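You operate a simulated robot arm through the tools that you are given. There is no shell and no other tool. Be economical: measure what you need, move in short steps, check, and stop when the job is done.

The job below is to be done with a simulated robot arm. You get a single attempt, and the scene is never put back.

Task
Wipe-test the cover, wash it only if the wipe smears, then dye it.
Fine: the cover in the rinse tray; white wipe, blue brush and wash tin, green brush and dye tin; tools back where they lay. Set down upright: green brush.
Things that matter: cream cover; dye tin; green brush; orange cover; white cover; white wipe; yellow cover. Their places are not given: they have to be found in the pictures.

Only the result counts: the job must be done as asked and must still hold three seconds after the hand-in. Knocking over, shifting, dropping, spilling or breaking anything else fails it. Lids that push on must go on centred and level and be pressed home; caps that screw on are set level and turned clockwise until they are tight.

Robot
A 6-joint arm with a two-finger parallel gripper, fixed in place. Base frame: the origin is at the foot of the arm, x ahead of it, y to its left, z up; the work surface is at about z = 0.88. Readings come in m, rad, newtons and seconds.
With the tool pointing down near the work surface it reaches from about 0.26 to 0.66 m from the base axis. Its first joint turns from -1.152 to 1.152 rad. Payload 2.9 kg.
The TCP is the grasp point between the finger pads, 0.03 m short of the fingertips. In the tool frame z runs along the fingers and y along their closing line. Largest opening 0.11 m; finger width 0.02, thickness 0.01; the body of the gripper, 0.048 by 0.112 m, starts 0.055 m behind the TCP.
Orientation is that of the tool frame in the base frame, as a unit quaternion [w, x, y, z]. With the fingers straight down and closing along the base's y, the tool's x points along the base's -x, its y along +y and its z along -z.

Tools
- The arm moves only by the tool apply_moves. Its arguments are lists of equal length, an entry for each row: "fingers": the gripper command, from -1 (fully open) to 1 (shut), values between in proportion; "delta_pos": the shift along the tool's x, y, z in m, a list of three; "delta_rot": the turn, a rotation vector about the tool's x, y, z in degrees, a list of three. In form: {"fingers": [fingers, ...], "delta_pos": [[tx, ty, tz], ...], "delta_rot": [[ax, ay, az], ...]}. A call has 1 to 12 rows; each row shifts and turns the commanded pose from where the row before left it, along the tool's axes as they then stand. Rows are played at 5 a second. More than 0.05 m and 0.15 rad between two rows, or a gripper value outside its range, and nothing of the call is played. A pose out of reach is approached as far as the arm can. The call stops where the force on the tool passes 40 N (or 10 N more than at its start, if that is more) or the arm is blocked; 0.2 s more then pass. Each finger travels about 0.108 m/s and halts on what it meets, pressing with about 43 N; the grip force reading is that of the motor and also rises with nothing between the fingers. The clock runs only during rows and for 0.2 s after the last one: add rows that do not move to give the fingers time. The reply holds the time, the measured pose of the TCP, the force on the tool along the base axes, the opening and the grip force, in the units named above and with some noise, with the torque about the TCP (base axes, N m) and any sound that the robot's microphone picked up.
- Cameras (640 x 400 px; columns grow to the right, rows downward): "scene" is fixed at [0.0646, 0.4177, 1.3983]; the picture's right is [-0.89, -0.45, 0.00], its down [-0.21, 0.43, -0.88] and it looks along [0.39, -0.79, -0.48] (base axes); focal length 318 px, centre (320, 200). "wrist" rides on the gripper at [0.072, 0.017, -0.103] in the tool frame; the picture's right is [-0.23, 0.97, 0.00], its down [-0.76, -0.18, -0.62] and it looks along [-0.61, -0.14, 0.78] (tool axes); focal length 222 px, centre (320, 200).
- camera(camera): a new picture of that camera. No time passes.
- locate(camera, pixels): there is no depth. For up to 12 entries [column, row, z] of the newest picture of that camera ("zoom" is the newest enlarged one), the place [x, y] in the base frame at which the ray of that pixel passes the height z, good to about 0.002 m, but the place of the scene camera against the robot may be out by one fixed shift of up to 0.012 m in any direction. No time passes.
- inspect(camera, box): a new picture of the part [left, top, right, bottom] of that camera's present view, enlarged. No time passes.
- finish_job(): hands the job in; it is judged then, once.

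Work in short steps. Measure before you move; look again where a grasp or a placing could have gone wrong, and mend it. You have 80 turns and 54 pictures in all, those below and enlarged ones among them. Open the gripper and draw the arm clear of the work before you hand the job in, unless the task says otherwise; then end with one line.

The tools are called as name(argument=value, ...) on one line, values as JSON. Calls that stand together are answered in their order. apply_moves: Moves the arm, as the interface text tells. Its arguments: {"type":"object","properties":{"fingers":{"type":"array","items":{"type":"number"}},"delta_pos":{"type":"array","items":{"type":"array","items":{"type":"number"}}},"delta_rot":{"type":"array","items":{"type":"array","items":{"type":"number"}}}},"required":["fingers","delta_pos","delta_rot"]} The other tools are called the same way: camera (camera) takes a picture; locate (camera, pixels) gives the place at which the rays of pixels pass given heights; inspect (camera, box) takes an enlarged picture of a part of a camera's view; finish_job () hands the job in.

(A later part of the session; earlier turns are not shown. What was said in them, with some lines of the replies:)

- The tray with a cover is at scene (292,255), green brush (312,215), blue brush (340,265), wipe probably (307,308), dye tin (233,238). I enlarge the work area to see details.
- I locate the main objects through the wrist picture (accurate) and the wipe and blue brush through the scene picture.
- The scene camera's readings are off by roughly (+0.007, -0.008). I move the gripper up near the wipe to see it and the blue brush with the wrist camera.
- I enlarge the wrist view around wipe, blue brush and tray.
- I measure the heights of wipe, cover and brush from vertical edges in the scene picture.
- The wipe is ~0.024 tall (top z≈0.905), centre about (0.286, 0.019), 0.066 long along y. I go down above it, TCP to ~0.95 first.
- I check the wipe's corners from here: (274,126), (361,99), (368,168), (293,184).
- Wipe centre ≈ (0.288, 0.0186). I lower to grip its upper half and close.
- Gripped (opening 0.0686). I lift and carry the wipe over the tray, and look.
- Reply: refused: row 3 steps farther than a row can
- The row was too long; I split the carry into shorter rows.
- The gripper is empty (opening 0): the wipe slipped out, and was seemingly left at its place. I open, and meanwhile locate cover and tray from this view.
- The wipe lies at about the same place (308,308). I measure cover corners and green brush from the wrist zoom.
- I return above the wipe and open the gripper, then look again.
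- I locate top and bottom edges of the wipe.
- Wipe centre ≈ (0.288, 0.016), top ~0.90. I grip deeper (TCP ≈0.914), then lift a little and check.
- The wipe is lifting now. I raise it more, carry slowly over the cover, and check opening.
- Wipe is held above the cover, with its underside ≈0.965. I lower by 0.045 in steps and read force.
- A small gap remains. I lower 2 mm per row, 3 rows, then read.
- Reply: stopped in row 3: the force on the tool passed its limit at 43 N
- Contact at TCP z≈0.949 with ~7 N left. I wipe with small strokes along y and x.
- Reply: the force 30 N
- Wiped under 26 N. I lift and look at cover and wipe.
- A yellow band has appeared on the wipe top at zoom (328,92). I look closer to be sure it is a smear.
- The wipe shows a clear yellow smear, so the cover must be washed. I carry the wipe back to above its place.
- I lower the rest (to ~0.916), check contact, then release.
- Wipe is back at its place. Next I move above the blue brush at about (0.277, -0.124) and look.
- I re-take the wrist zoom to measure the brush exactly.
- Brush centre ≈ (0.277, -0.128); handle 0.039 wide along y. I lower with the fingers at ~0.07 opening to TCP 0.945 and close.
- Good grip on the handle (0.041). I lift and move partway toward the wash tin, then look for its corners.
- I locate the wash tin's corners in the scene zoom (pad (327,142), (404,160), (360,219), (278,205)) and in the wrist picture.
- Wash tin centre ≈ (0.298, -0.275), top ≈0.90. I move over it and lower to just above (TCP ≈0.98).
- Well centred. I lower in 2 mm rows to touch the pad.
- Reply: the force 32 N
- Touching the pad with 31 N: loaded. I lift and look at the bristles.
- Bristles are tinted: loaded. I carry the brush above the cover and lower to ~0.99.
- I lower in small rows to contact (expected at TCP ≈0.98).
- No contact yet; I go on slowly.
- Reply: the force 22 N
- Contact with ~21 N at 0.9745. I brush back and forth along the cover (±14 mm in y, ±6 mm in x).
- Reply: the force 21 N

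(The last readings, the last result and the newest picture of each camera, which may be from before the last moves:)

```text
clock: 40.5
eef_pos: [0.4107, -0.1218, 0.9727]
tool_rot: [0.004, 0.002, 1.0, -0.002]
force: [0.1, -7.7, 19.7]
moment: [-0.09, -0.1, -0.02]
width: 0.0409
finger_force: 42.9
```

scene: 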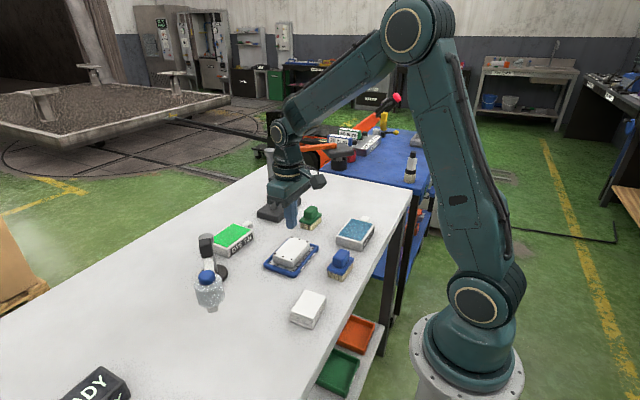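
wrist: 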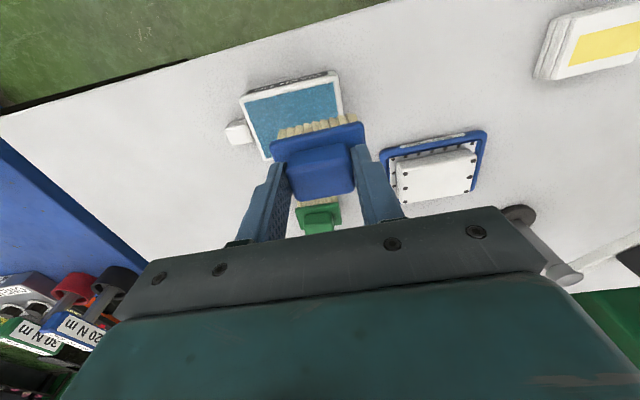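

Scrubbed. I lift and look at the cover.

apply_moves(fingers=[1, 1, 1, 1, 1], delta_pos=[[0, 0, -0.01], [0, 0, -0.03], [0, 0, -0.03], [0, 0, -0.01], [0, 0, 0]], delta_rot=[[0, 0, 0], [0, 0, 0], [0, 0, 0], [0, 0, 0], [0, 0, 0]])

inspect(camera="scene", box=[220, 180, 360, 280])

```text
clock: 41.6
eef_pos: [0.4102, -0.1167, 1.0544]
tool_rot: [0.002, 0.0, 1.0, 0.0]
force: [0.1, -0.3, -1.7]
moment: [0.03, -0.04, 0.0]
width: 0.0407
finger_force: 43.2
```

```text
4.00 times, centred on (290, 230) of scene
```

zoom: 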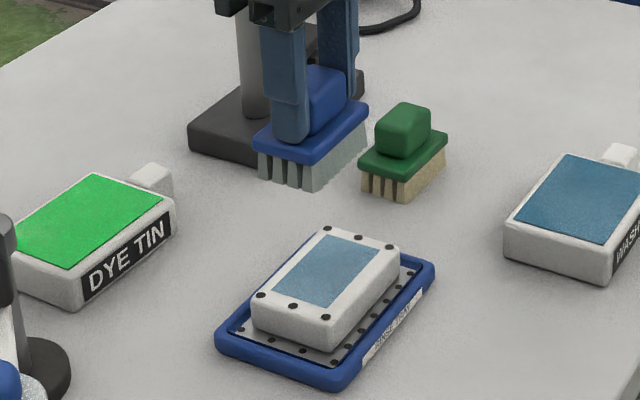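

The cover carries a blue wash film: washed. I bring the blue brush back to above its place.

apply_moves(fingers=[1, 1, 1, 1, 1, 1, 1, 1, 1, 1], delta_pos=[[0.027, -0.002, 0], [0.027, -0.002, 0], [0.027, -0.002, 0], [0.027, -0.002, 0], [0.025, -0.002, 0], [0, 0, 0.04], [0, 0, 0.035], [0, 0, 0.02], [0, 0, 0.008], [0, 0, 0]], delta_rot=[[0, 0, 0], [0, 0, 0], [0, 0, 0], [0, 0, 0], [0, 0, 0], [0, 0, 0], [0, 0, 0], [0, 0, 0], [0, 0, 0], [0, 0, 0]])

```text
clock: 43.9
eef_pos: [0.2759, -0.1287, 0.9496]
tool_rot: [0.002, 0.0, 1.0, 0.0]
force: [0.2, -1.1, -0.5]
moment: [0.01, 0.05, -0.01]
width: 0.0411
finger_force: 42.6
```

apply_moves(fingers=[1, 1, 1, 1, 1], delta_pos=[[-0.001, 0, 0.002], [0, 0, 0.001], [0, 0, 0.001], [0, 0, 0.001], [0, 0, 0]], delta_rot=[[0, 0, 0], [0, 0, 0], [0, 0, 0], [0, 0, 0], [0, 0, 0]])

```text
clock: 45.0
eef_pos: [0.2777, -0.1293, 0.9451]
tool_rot: [0.002, -0.001, 1.0, 0.0]
force: [-0.1, 0.3, -1.0]
moment: [-0.01, 0.03, -0.02]
width: 0.041
finger_force: 42.7
```

apply_moves(fingers=[1, 1, 1], delta_pos=[[0, 0, 0.001], [0, 0, 0.001], [0, 0, 0]], delta_rot=[[0, 0, 0], [0, 0, 0], [0, 0, 0]])

```text
clock: 45.9
eef_pos: [0.2774, -0.1284, 0.9409]
tool_rot: [0.002, 0.0, 1.0, 0.0]
force: [-0.6, 0.2, -0.9]
moment: [0.01, 0.03, 0.01]
width: 0.0409
finger_force: 42.6
```

Still free, so the brush has probably slid up slightly in the grip; I continue gently.

apply_moves(fingers=[1, 1, 1], delta_pos=[[0, 0, 0.001], [0, 0, 0.001], [0, 0, 0]], delta_rot=[[0, 0, 0], [0, 0, 0], [0, 0, 0]])

inspect(camera="scene", box=[300, 230, 380, 290])

```text
clock: 46.6
eef_pos: [0.2796, -0.1296, 0.9409]
tool_rot: [0.002, 0.001, 1.0, 0.0]
force: [1.0, 0.5, 0.0]
moment: [0.01, 0.01, 0.04]
width: 0.0409
finger_force: 43.5
```

```text
6.67 times, centred on (340, 260) of scene
```

zoom: 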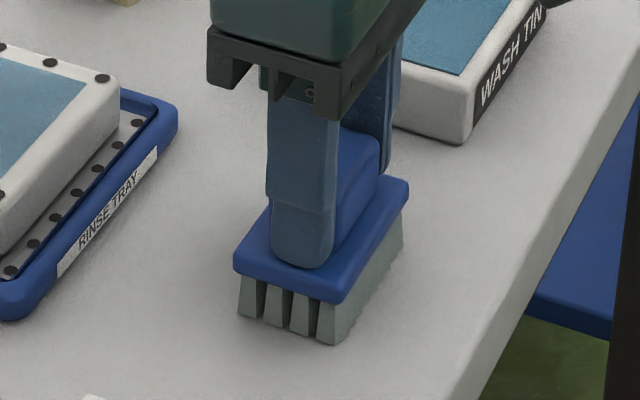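

Brush weight has gone off the reading: touching or nearly. One more 0.5 mm, then release and rise.

apply_moves(fingers=[1, 1, -0.27, -0.27, -0.27, -0.27, -0.27, -1], delta_pos=[[0, 0, 0.0005], [0, 0, 0], [0, 0, 0], [0, 0, 0], [0, 0, -0.02], [0, 0, -0.04], [0, 0, -0.03], [0, 0, 0]], delta_rot=[[0, 0, 0], [0, 0, 0], [0, 0, 0], [0, 0, 0], [0, 0, 0], [0, 0, 0], [0, 0, 0], [0, 0, 0]])

camera(camera="scene")

```text
clock: 48.5
eef_pos: [0.2792, -0.1272, 1.0296]
tool_rot: [0.002, 0.0, 1.0, 0.001]
force: [-0.4, 0.0, 0.7]
moment: [0.03, -0.03, -0.02]
width: 0.1102
finger_force: 0.0
```

```text
18 pictures are left
```

scene: 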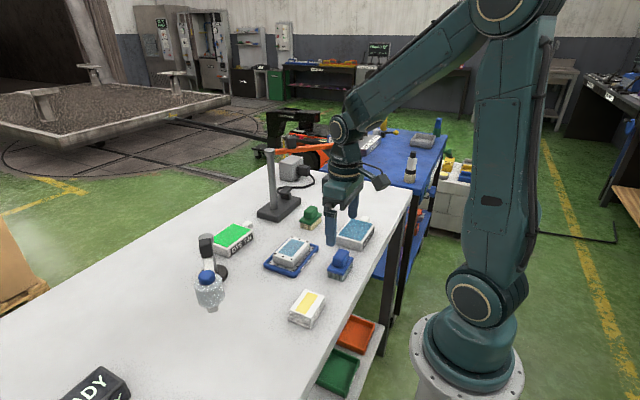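

Blue brush is back. I move above the green brush (~(0.437, -0.272)) and look.

apply_moves(fingers=[-1, -1, -1, -1, -1, -1], delta_pos=[[-0.032, -0.029, 0], [-0.032, -0.029, 0], [-0.032, -0.029, 0], [-0.032, -0.029, 0], [-0.03, -0.029, 0], [0, 0, 0]], delta_rot=[[0, 0, 0], [0, 0, 0], [0, 0, 0], [0, 0, 0], [0, 0, 0], [0, 0, 0]])

inspect(camera="wrist", box=[180, 70, 460, 260])

```text
clock: 49.9
eef_pos: [0.4376, -0.2747, 1.0295]
tool_rot: [0.001, -0.001, 1.0, 0.0]
force: [0.3, 0.1, -0.1]
moment: [0.01, -0.03, 0.01]
width: 0.1097
finger_force: 0.0
```

```text
2.11 times, centred on (320, 165) of wrist
```

zoom: 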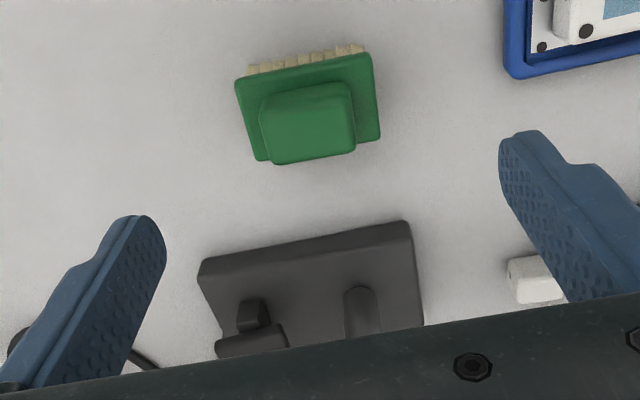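

locate(camera="zoom", pixels=[[236, 82, 0.91], [370, 53, 0.91], [380, 138, 0.91], [257, 161, 0.91], [258, 100, 0.935], [347, 85, 0.935], [355, 150, 0.935], [273, 164, 0.935], [250, 72, 0.88], [362, 46, 0.88], [200, 270, 0.89], [408, 225, 0.89]])

```text
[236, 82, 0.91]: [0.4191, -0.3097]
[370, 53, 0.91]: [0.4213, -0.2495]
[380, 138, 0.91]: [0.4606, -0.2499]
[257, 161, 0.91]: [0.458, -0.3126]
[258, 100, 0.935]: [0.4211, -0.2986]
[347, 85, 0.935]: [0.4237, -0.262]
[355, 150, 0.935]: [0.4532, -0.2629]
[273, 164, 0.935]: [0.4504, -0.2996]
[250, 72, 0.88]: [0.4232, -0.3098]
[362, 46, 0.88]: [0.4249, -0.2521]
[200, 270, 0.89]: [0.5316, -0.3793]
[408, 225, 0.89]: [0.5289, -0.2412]
```

Green brush centre ≈ (0.4395, -0.2805). I lower to TCP ≈0.941 with partially open fingers and close.

apply_moves(fingers=[-0.27, -0.27, -0.27, -0.27, -0.27, 1, 1, 1], delta_pos=[[-0.002, -0.006, 0], [0, 0, 0.04], [0, 0, 0.03], [0, 0, 0.018], [0, 0, 0], [0, 0, 0], [0, 0, 0], [0, 0, 0]], delta_rot=[[0, 0, 0], [0, 0, 0], [0, 0, 0], [0, 0, 0], [0, 0, 0], [0, 0, 0], [0, 0, 0], [0, 0, 0]])

inspect(camera="scene", box=[250, 180, 350, 250])

```text
clock: 51.6
eef_pos: [0.4382, -0.2807, 0.9392]
tool_rot: [0.002, 0.0, 1.0, 0.0]
force: [-0.4, -0.3, -0.5]
moment: [-0.02, 0.01, -0.01]
width: 0.0411
finger_force: 43.1
```

```text
5.71 times, centred on (300, 215) of scene
```

zoom: 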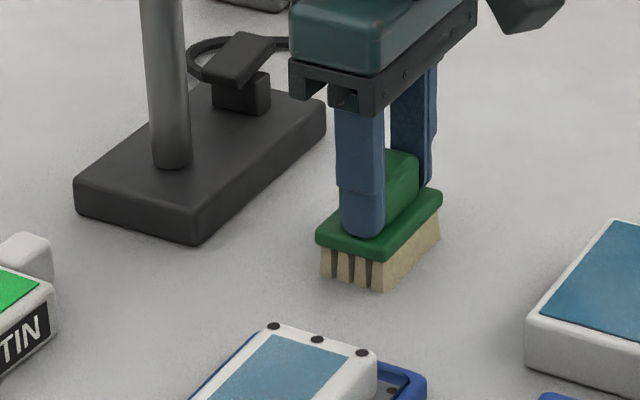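

Gripped. I lift, go along +y over the tray side and then toward the dye tin, stopping short to measure it.

apply_moves(fingers=[1, 1, 1, 1, 1, 1, 1, 1, 1, 1], delta_pos=[[0, 0, -0.01], [0, 0, -0.03], [0, 0, -0.04], [0, 0, -0.04], [0, 0.045, 0], [0, 0.045, 0], [0, 0.045, 0], [0, 0.043, 0], [-0.04, 0, 0], [0, 0, 0]], delta_rot=[[0, 0, 0], [0, 0, 0], [0, 0, 0], [0, 0, 0], [0, 0, 0], [0, 0, 0], [0, 0, 0], [0, 0, 0], [0, 0, 0], [0, 0, 0]])

camera(camera="wrist")

inspect(camera="scene", box=[180, 170, 320, 280])

```text
clock: 53.9
eef_pos: [0.4789, -0.102, 1.0623]
tool_rot: [0.002, 0.0, 1.0, 0.001]
force: [-0.1, 0.2, -0.3]
moment: [0.01, 0.03, -0.02]
width: 0.041
finger_force: 43.4
```

```text
15 pictures are left
```

wrist: 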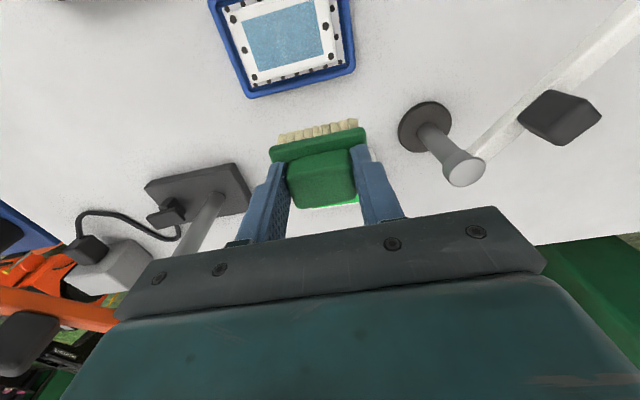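

```text
3.64 times, centred on (250, 225) of scene
```

zoom: 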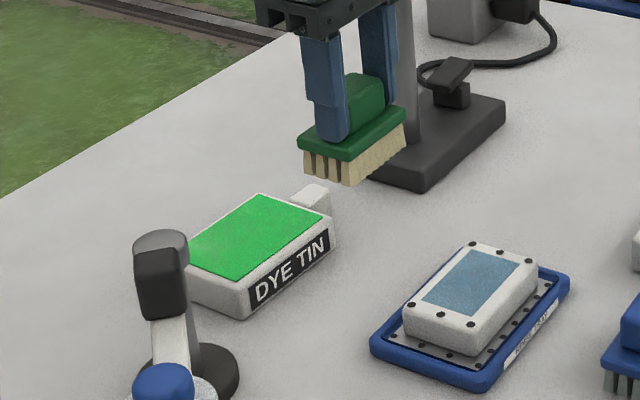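

I locate the dye tin's pad corners in the scene zoom, with wash-tin-like height 0.904.

locate(camera="zoom", pixels=[[262, 194, 0.904], [324, 215, 0.904], [240, 280, 0.904], [190, 240, 0.904], [246, 318, 0.88], [247, 290, 0.9], [335, 243, 0.88], [470, 250, 0.91], [526, 262, 0.91], [478, 318, 0.91], [422, 302, 0.91]])

locate(camera="wrist", pixels=[[425, 127, 0.88], [464, 172, 1.0], [243, 23, 0.91], [315, 2, 0.91], [324, 54, 0.91], [256, 73, 0.91]])

```text
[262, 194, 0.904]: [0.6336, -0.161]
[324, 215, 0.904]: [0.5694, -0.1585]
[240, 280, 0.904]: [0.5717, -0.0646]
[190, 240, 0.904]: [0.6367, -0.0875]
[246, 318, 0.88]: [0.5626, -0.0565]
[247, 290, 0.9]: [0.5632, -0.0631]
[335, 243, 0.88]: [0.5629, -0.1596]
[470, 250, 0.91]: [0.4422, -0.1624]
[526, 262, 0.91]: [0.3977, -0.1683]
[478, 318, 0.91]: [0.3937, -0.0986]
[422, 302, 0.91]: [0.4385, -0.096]
```

```text
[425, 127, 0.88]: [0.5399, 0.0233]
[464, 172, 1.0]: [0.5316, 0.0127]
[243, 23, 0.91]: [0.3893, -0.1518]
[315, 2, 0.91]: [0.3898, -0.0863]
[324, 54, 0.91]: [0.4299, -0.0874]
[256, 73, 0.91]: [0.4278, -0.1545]
```

Corrected for the camera shift, the dye tin centre is ≈ (0.594, -0.103). I move over it and lower to TCP ≈0.98.

apply_moves(fingers=[1, 1, 1, 1, 1, 1, 1], delta_pos=[[-0.04, -0.001, 0], [-0.04, 0, 0], [-0.034, 0, 0], [0, 0, 0.03], [0, 0, 0.03], [0, 0, 0.02], [0, 0, 0]], delta_rot=[[0, 0, 0], [0, 0, 0], [0, 0, 0], [0, 0, 0], [0, 0, 0], [0, 0, 0], [0, 0, 0]])

inspect(camera="scene", box=[180, 190, 290, 270])

```text
clock: 55.5
eef_pos: [0.5938, -0.1054, 0.9829]
tool_rot: [0.002, 0.0, 1.0, 0.0]
force: [0.3, 0.6, -0.7]
moment: [0.03, -0.01, -0.03]
width: 0.041
finger_force: 42.7
```

```text
5.00 times, centred on (235, 230) of scene
```

zoom: 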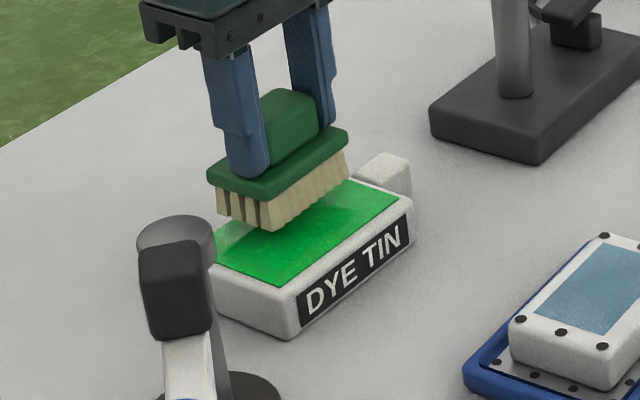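

The brush would land a bit toward the far-left side of the pad; I shift by (-0.005, -0.005) and lower gently.

apply_moves(fingers=[1, 1, 1, 1, 1, 1, 1], delta_pos=[[0.005, -0.005, 0], [0, 0, 0.005], [0, 0, 0.004], [0, 0, 0.003], [0, 0, 0.002], [0, 0, 0.001], [0, 0, 0]], delta_rot=[[0, 0, 0], [0, 0, 0], [0, 0, 0], [0, 0, 0], [0, 0, 0], [0, 0, 0], [0, 0, 0]])

inspect(camera="scene", box=[180, 190, 290, 270])

```text
clock: 57.0
eef_pos: [0.5874, -0.1097, 0.9701]
tool_rot: [0.004, 0.0, 1.0, -0.001]
force: [1.3, -3.1, 7.5]
moment: [0.05, -0.02, -0.01]
width: 0.0408
finger_force: 42.7
```

```text
5.00 times, centred on (235, 230) of scene
```

zoom: 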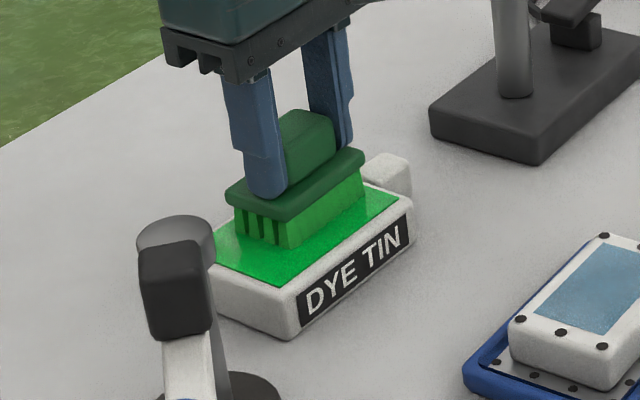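

Bristles have turned green with 7.5 N contact. I lift, carry to above the cover and lower to ~0.99.

apply_moves(fingers=[1, 1, 1, 1, 1, 1, 1, 1, 1, 1], delta_pos=[[0, 0, -0.02], [0, 0, -0.04], [0, 0, -0.025], [0.045, -0.002, 0], [0.045, -0.002, 0], [0.045, -0.002, 0], [0.044, -0.002, 0], [0, 0, 0.035], [0, 0, 0.03], [0, 0, 0]], delta_rot=[[0, 0, 0], [0, 0, 0], [0, 0, 0], [0, 0, 0], [0, 0, 0], [0, 0, 0], [0, 0, 0], [0, 0, 0], [0, 0, 0], [0, 0, 0]])

inspect(camera="scene", box=[240, 210, 340, 280])

```text
clock: 59.2
eef_pos: [0.4072, -0.1131, 0.9861]
tool_rot: [0.002, 0.0, 1.0, 0.0]
force: [-0.2, 0.0, -0.8]
moment: [-0.02, -0.02, 0.0]
width: 0.0408
finger_force: 43.2
```

```text
5.71 times, centred on (290, 245) of scene
```

zoom: 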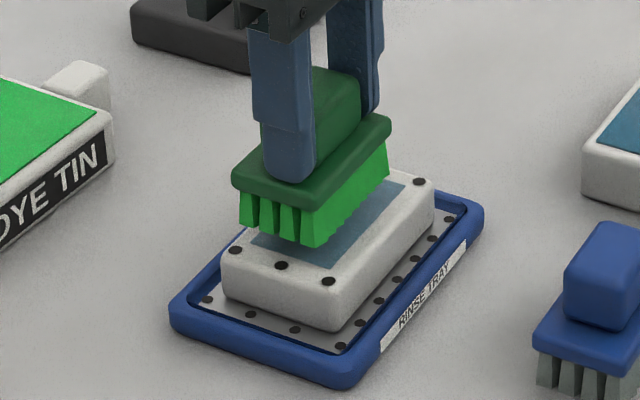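

I shift slightly toward the cover's centre (-y 4 mm) and lower in small rows.

apply_moves(fingers=[1, 1, 1, 1, 1, 1, 1], delta_pos=[[-0.001, -0.004, 0.003], [0, 0, 0.003], [0, 0, 0.002], [0, 0, 0.001], [0, 0, 0.001], [0, 0, 0.001], [0, 0, 0]], delta_rot=[[0, 0, 0], [0, 0, 0], [0, 0, 0], [0, 0, 0], [0, 0, 0], [0, 0, 0], [0, 0, 0]])

```text
clock: 60.9
eef_pos: [0.4096, -0.1207, 0.9762]
tool_rot: [0.002, 0.001, 1.0, 0.0]
force: [-0.4, 0.2, -1.0]
moment: [0.0, 0.03, 0.01]
width: 0.041
finger_force: 43.4
```

apply_moves(fingers=[1, 1, 1, 1], delta_pos=[[0, 0, 0.001], [0, 0, 0.001], [0, 0, 0.001], [0, 0, 0]], delta_rot=[[0, 0, 0], [0, 0, 0], [0, 0, 0], [0, 0, 0]])

```text
clock: 61.9
eef_pos: [0.4087, -0.1209, 0.9731]
tool_rot: [0.001, 0.001, 1.0, 0.0]
force: [0.2, 0.8, -0.6]
moment: [0.03, 0.03, 0.02]
width: 0.0409
finger_force: 43.2
```

apply_moves(fingers=[1, 1, 1], delta_pos=[[0, 0, 0.001], [0, 0, 0.001], [0, 0, 0]], delta_rot=[[0, 0, 0], [0, 0, 0], [0, 0, 0]])

```text
clock: 62.6
eef_pos: [0.41, -0.1208, 0.9735]
tool_rot: [0.003, -0.001, 1.0, -0.001]
force: [-4.4, 4.2, 25.0]
moment: [0.47, 0.29, 0.04]
width: 0.0408
finger_force: 42.7
```

Contact at 25 N. I ease 0.5 mm and brush the cover back and forth as before.

apply_moves(fingers=[1, 1, 1, 1, 1, 1, 1, 1, 1, 1, 1, 1], delta_pos=[[0, 0.008, -0.0003], [0, 0.007, 0], [0, -0.01, 0], [0, -0.01, 0], [0, -0.009, 0], [0.005, 0.01, 0], [0, 0.01, 0], [0, 0.009, 0], [-0.008, -0.01, 0], [0, -0.01, 0], [0, -0.009, 0], [0.003, 0.014, 0]], delta_rot=[[0, 0, 0], [0, 0, 0], [0, 0, 0], [0, 0, 0], [0, 0, 0], [0, 0, 0], [0, 0, 0], [0, 0, 0], [0, 0, 0], [0, 0, 0], [0, 0, 0], [0, 0, 0]])

```text
clock: 64.6
eef_pos: [0.4055, -0.1077, 0.9731]
tool_rot: [-0.001, -0.002, 1.0, 0.002]
force: [-1.8, 0.4, 7.2]
moment: [-0.25, -0.11, -0.02]
width: 0.0411
finger_force: 43.0
stopped in row 9: the force on the tool passed its limit at 48 N (the readings are from after the stop); the commanded pose is now the measured one
```

The stroke stopped on force (48 N) in row 9. I lift and look at the cover.

apply_moves(fingers=[1, 1, 1, 1, 1], delta_pos=[[0, 0, -0.01], [0, 0, -0.03], [0, 0, -0.03], [0, 0, -0.01], [0, 0, 0]], delta_rot=[[0, 0, 0], [0, 0, 0], [0, 0, 0], [0, 0, 0], [0, 0, 0]])

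inspect(camera="scene", box=[220, 180, 360, 280])

```text
clock: 65.8
eef_pos: [0.406, -0.1096, 1.051]
tool_rot: [-0.002, -0.001, 1.0, 0.001]
force: [0.5, -0.2, -0.8]
moment: [0.02, 0.02, -0.02]
width: 0.041
finger_force: 42.6
```

```text
4.00 times, centred on (290, 230) of scene
```

zoom: 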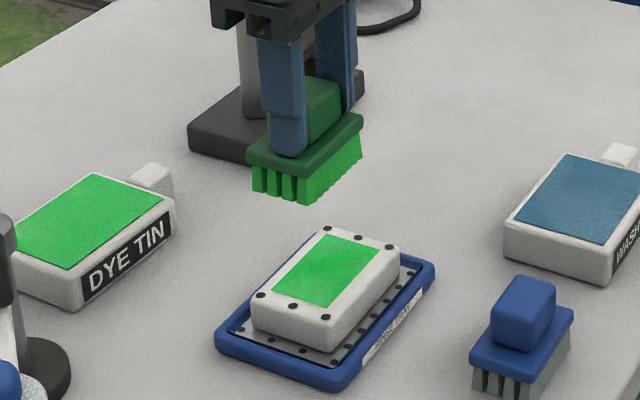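

The cover is dyed green. I carry the green brush back over its place, to TCP ≈0.948.

apply_moves(fingers=[1, 1, 1, 1, 1, 1, 1, 1, 1, 1], delta_pos=[[-0.0066, -0.0344, 0], [-0.0066, -0.0344, 0], [-0.0066, -0.0344, 0], [-0.0066, -0.0344, 0], [-0.0066, -0.0344, 0], [0, 0, 0.04], [0, 0, 0.03], [0, 0, 0.02], [0, 0, 0.014], [0, 0, 0]], delta_rot=[[0, 0, 0], [0, 0, 0], [0, 0, 0], [0, 0, 0], [0, 0, 0], [0, 0, 0], [0, 0, 0], [0, 0, 0], [0, 0, 0], [0, 0, 0]])

inspect(camera="scene", box=[250, 180, 350, 250])

```text
clock: 68.0
eef_pos: [0.4368, -0.2811, 0.9457]
tool_rot: [-0.003, -0.002, 1.0, 0.002]
force: [-0.1, -0.1, -1.6]
moment: [0.01, -0.07, 0.0]
width: 0.0406
finger_force: 42.6
```

```text
5.71 times, centred on (300, 215) of scene
```

zoom: 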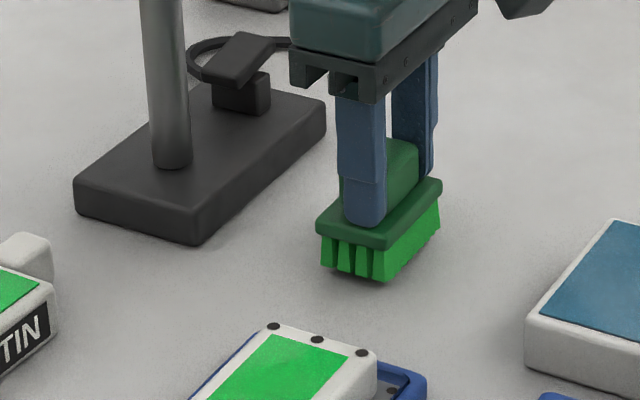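

Well placed, a few mm above. I lower in 1 mm rows.

apply_moves(fingers=[1, 1, 1, 1, 1, 1], delta_pos=[[-0.001, 0, 0.002], [0, 0, 0.001], [0, 0, 0.001], [0, 0, 0.001], [0, 0, 0], [0, 0, 0]], delta_rot=[[0, 0, 0], [0, 0, 0], [0, 0, 0], [0, 0, 0], [0, 0, 0], [0, 0, 0]])

```text
clock: 69.4
eef_pos: [0.4399, -0.2803, 0.9419]
tool_rot: [-0.002, -0.001, 1.0, 0.002]
force: [0.6, -0.2, -0.9]
moment: [-0.04, 0.0, 0.01]
width: 0.0412
finger_force: 43.0
```

apply_moves(fingers=[1, 1, 1, 1], delta_pos=[[0, 0, 0.001], [0, 0, 0.001], [0, 0, 0], [0, 0, 0]], delta_rot=[[0, 0, 0], [0, 0, 0], [0, 0, 0], [0, 0, 0]])

```text
clock: 70.4
eef_pos: [0.439, -0.2798, 0.9403]
tool_rot: [-0.002, -0.002, 1.0, 0.001]
force: [0.5, -0.2, -0.9]
moment: [0.0, -0.01, 0.0]
width: 0.0408
finger_force: 43.7
```

apply_moves(fingers=[1, 1, 1, 1], delta_pos=[[0, 0, 0.001], [0, 0, 0.001], [0, 0, 0], [0, 0, 0]], delta_rot=[[0, 0, 0], [0, 0, 0], [0, 0, 0], [0, 0, 0]])

```text
clock: 71.4
eef_pos: [0.4394, -0.2806, 0.9384]
tool_rot: [-0.001, -0.001, 1.0, 0.001]
force: [-1.4, -3.0, 7.5]
moment: [-0.14, -0.14, -0.05]
width: 0.0406
finger_force: 42.9
```

Contact with the table (7.5 N). I release, rise and look.

apply_moves(fingers=[-0.27, -0.27, -0.27, -0.27, -0.27, -0.27, -1, -1], delta_pos=[[0, 0, 0], [0, 0, 0], [0, 0, 0], [0, 0, -0.02], [0, 0, -0.04], [0, 0, -0.05], [0.04, 0, -0.03], [0, 0, 0]], delta_rot=[[0, 0, 0], [0, 0, 0], [0, 0, 0], [0, 0, 0], [0, 0, 0], [0, 0, 0], [0, 0, 0], [0, 0, 0]])

inspect(camera="scene", box=[180, 190, 400, 330])

camera(camera="wrist")

```text
clock: 73.2
eef_pos: [0.4017, -0.2774, 1.0791]
tool_rot: [-0.002, -0.002, 1.0, 0.002]
force: [0.5, 0.1, -1.0]
moment: [-0.02, 0.01, -0.01]
width: 0.1099
finger_force: 0.1
```

```text
2.86 times, centred on (290, 260) of scene
```

zoom: 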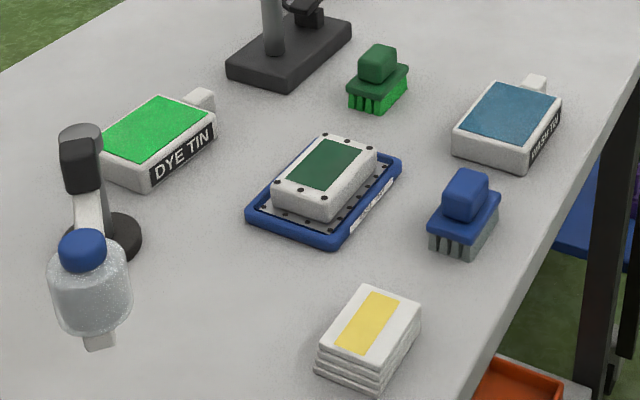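

```text
7 pictures are left
```

wrist: 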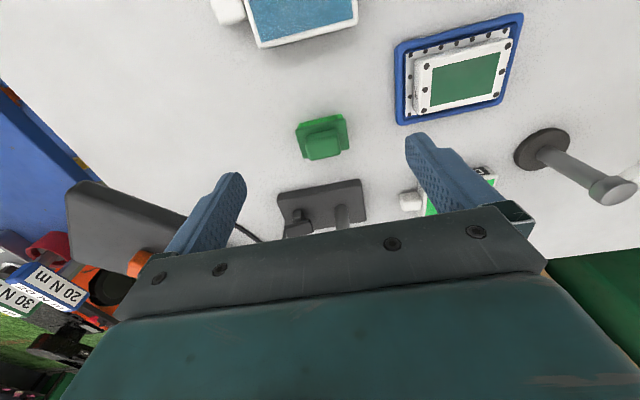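

Everything matches the starting layout, and the cover is dyed (set to dark green). I draw the arm up and clear.

apply_moves(fingers=[-1, -1, -1, -1], delta_pos=[[0, 0.02, -0.04], [0, 0.03, -0.03], [0, 0.03, 0], [0, 0, 0]], delta_rot=[[0, 0, 0], [0, 0, 0], [0, 0, 0], [0, 0, 0]])

inspect(camera="scene", box=[180, 190, 400, 330])

```text
clock: 74.2
eef_pos: [0.4, -0.1985, 1.1515]
tool_rot: [-0.002, -0.002, 1.0, 0.002]
force: [0.4, -0.2, 0.8]
moment: [0.01, 0.02, -0.03]
width: 0.1101
finger_force: 0.0
```

```text
2.86 times, centred on (290, 260) of scene
```

zoom: 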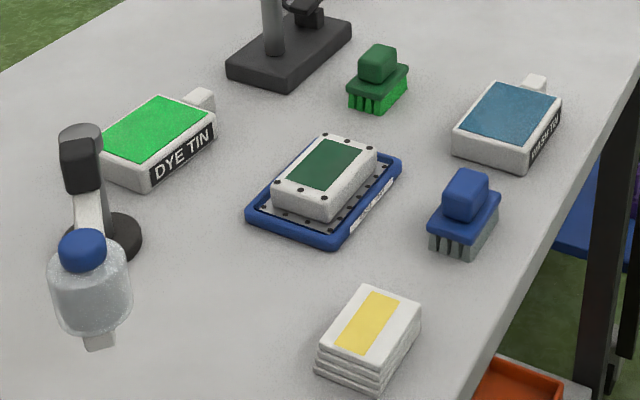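

The picture shows the job done, tools upright and in place, arm clear; I hand in.

finish_job()

```text
The job is handed in.
```

The wipe smeared yellow, so I washed the cover and then dyed it green; the wipe and both brushes are back where they lay, with the green brush upright.
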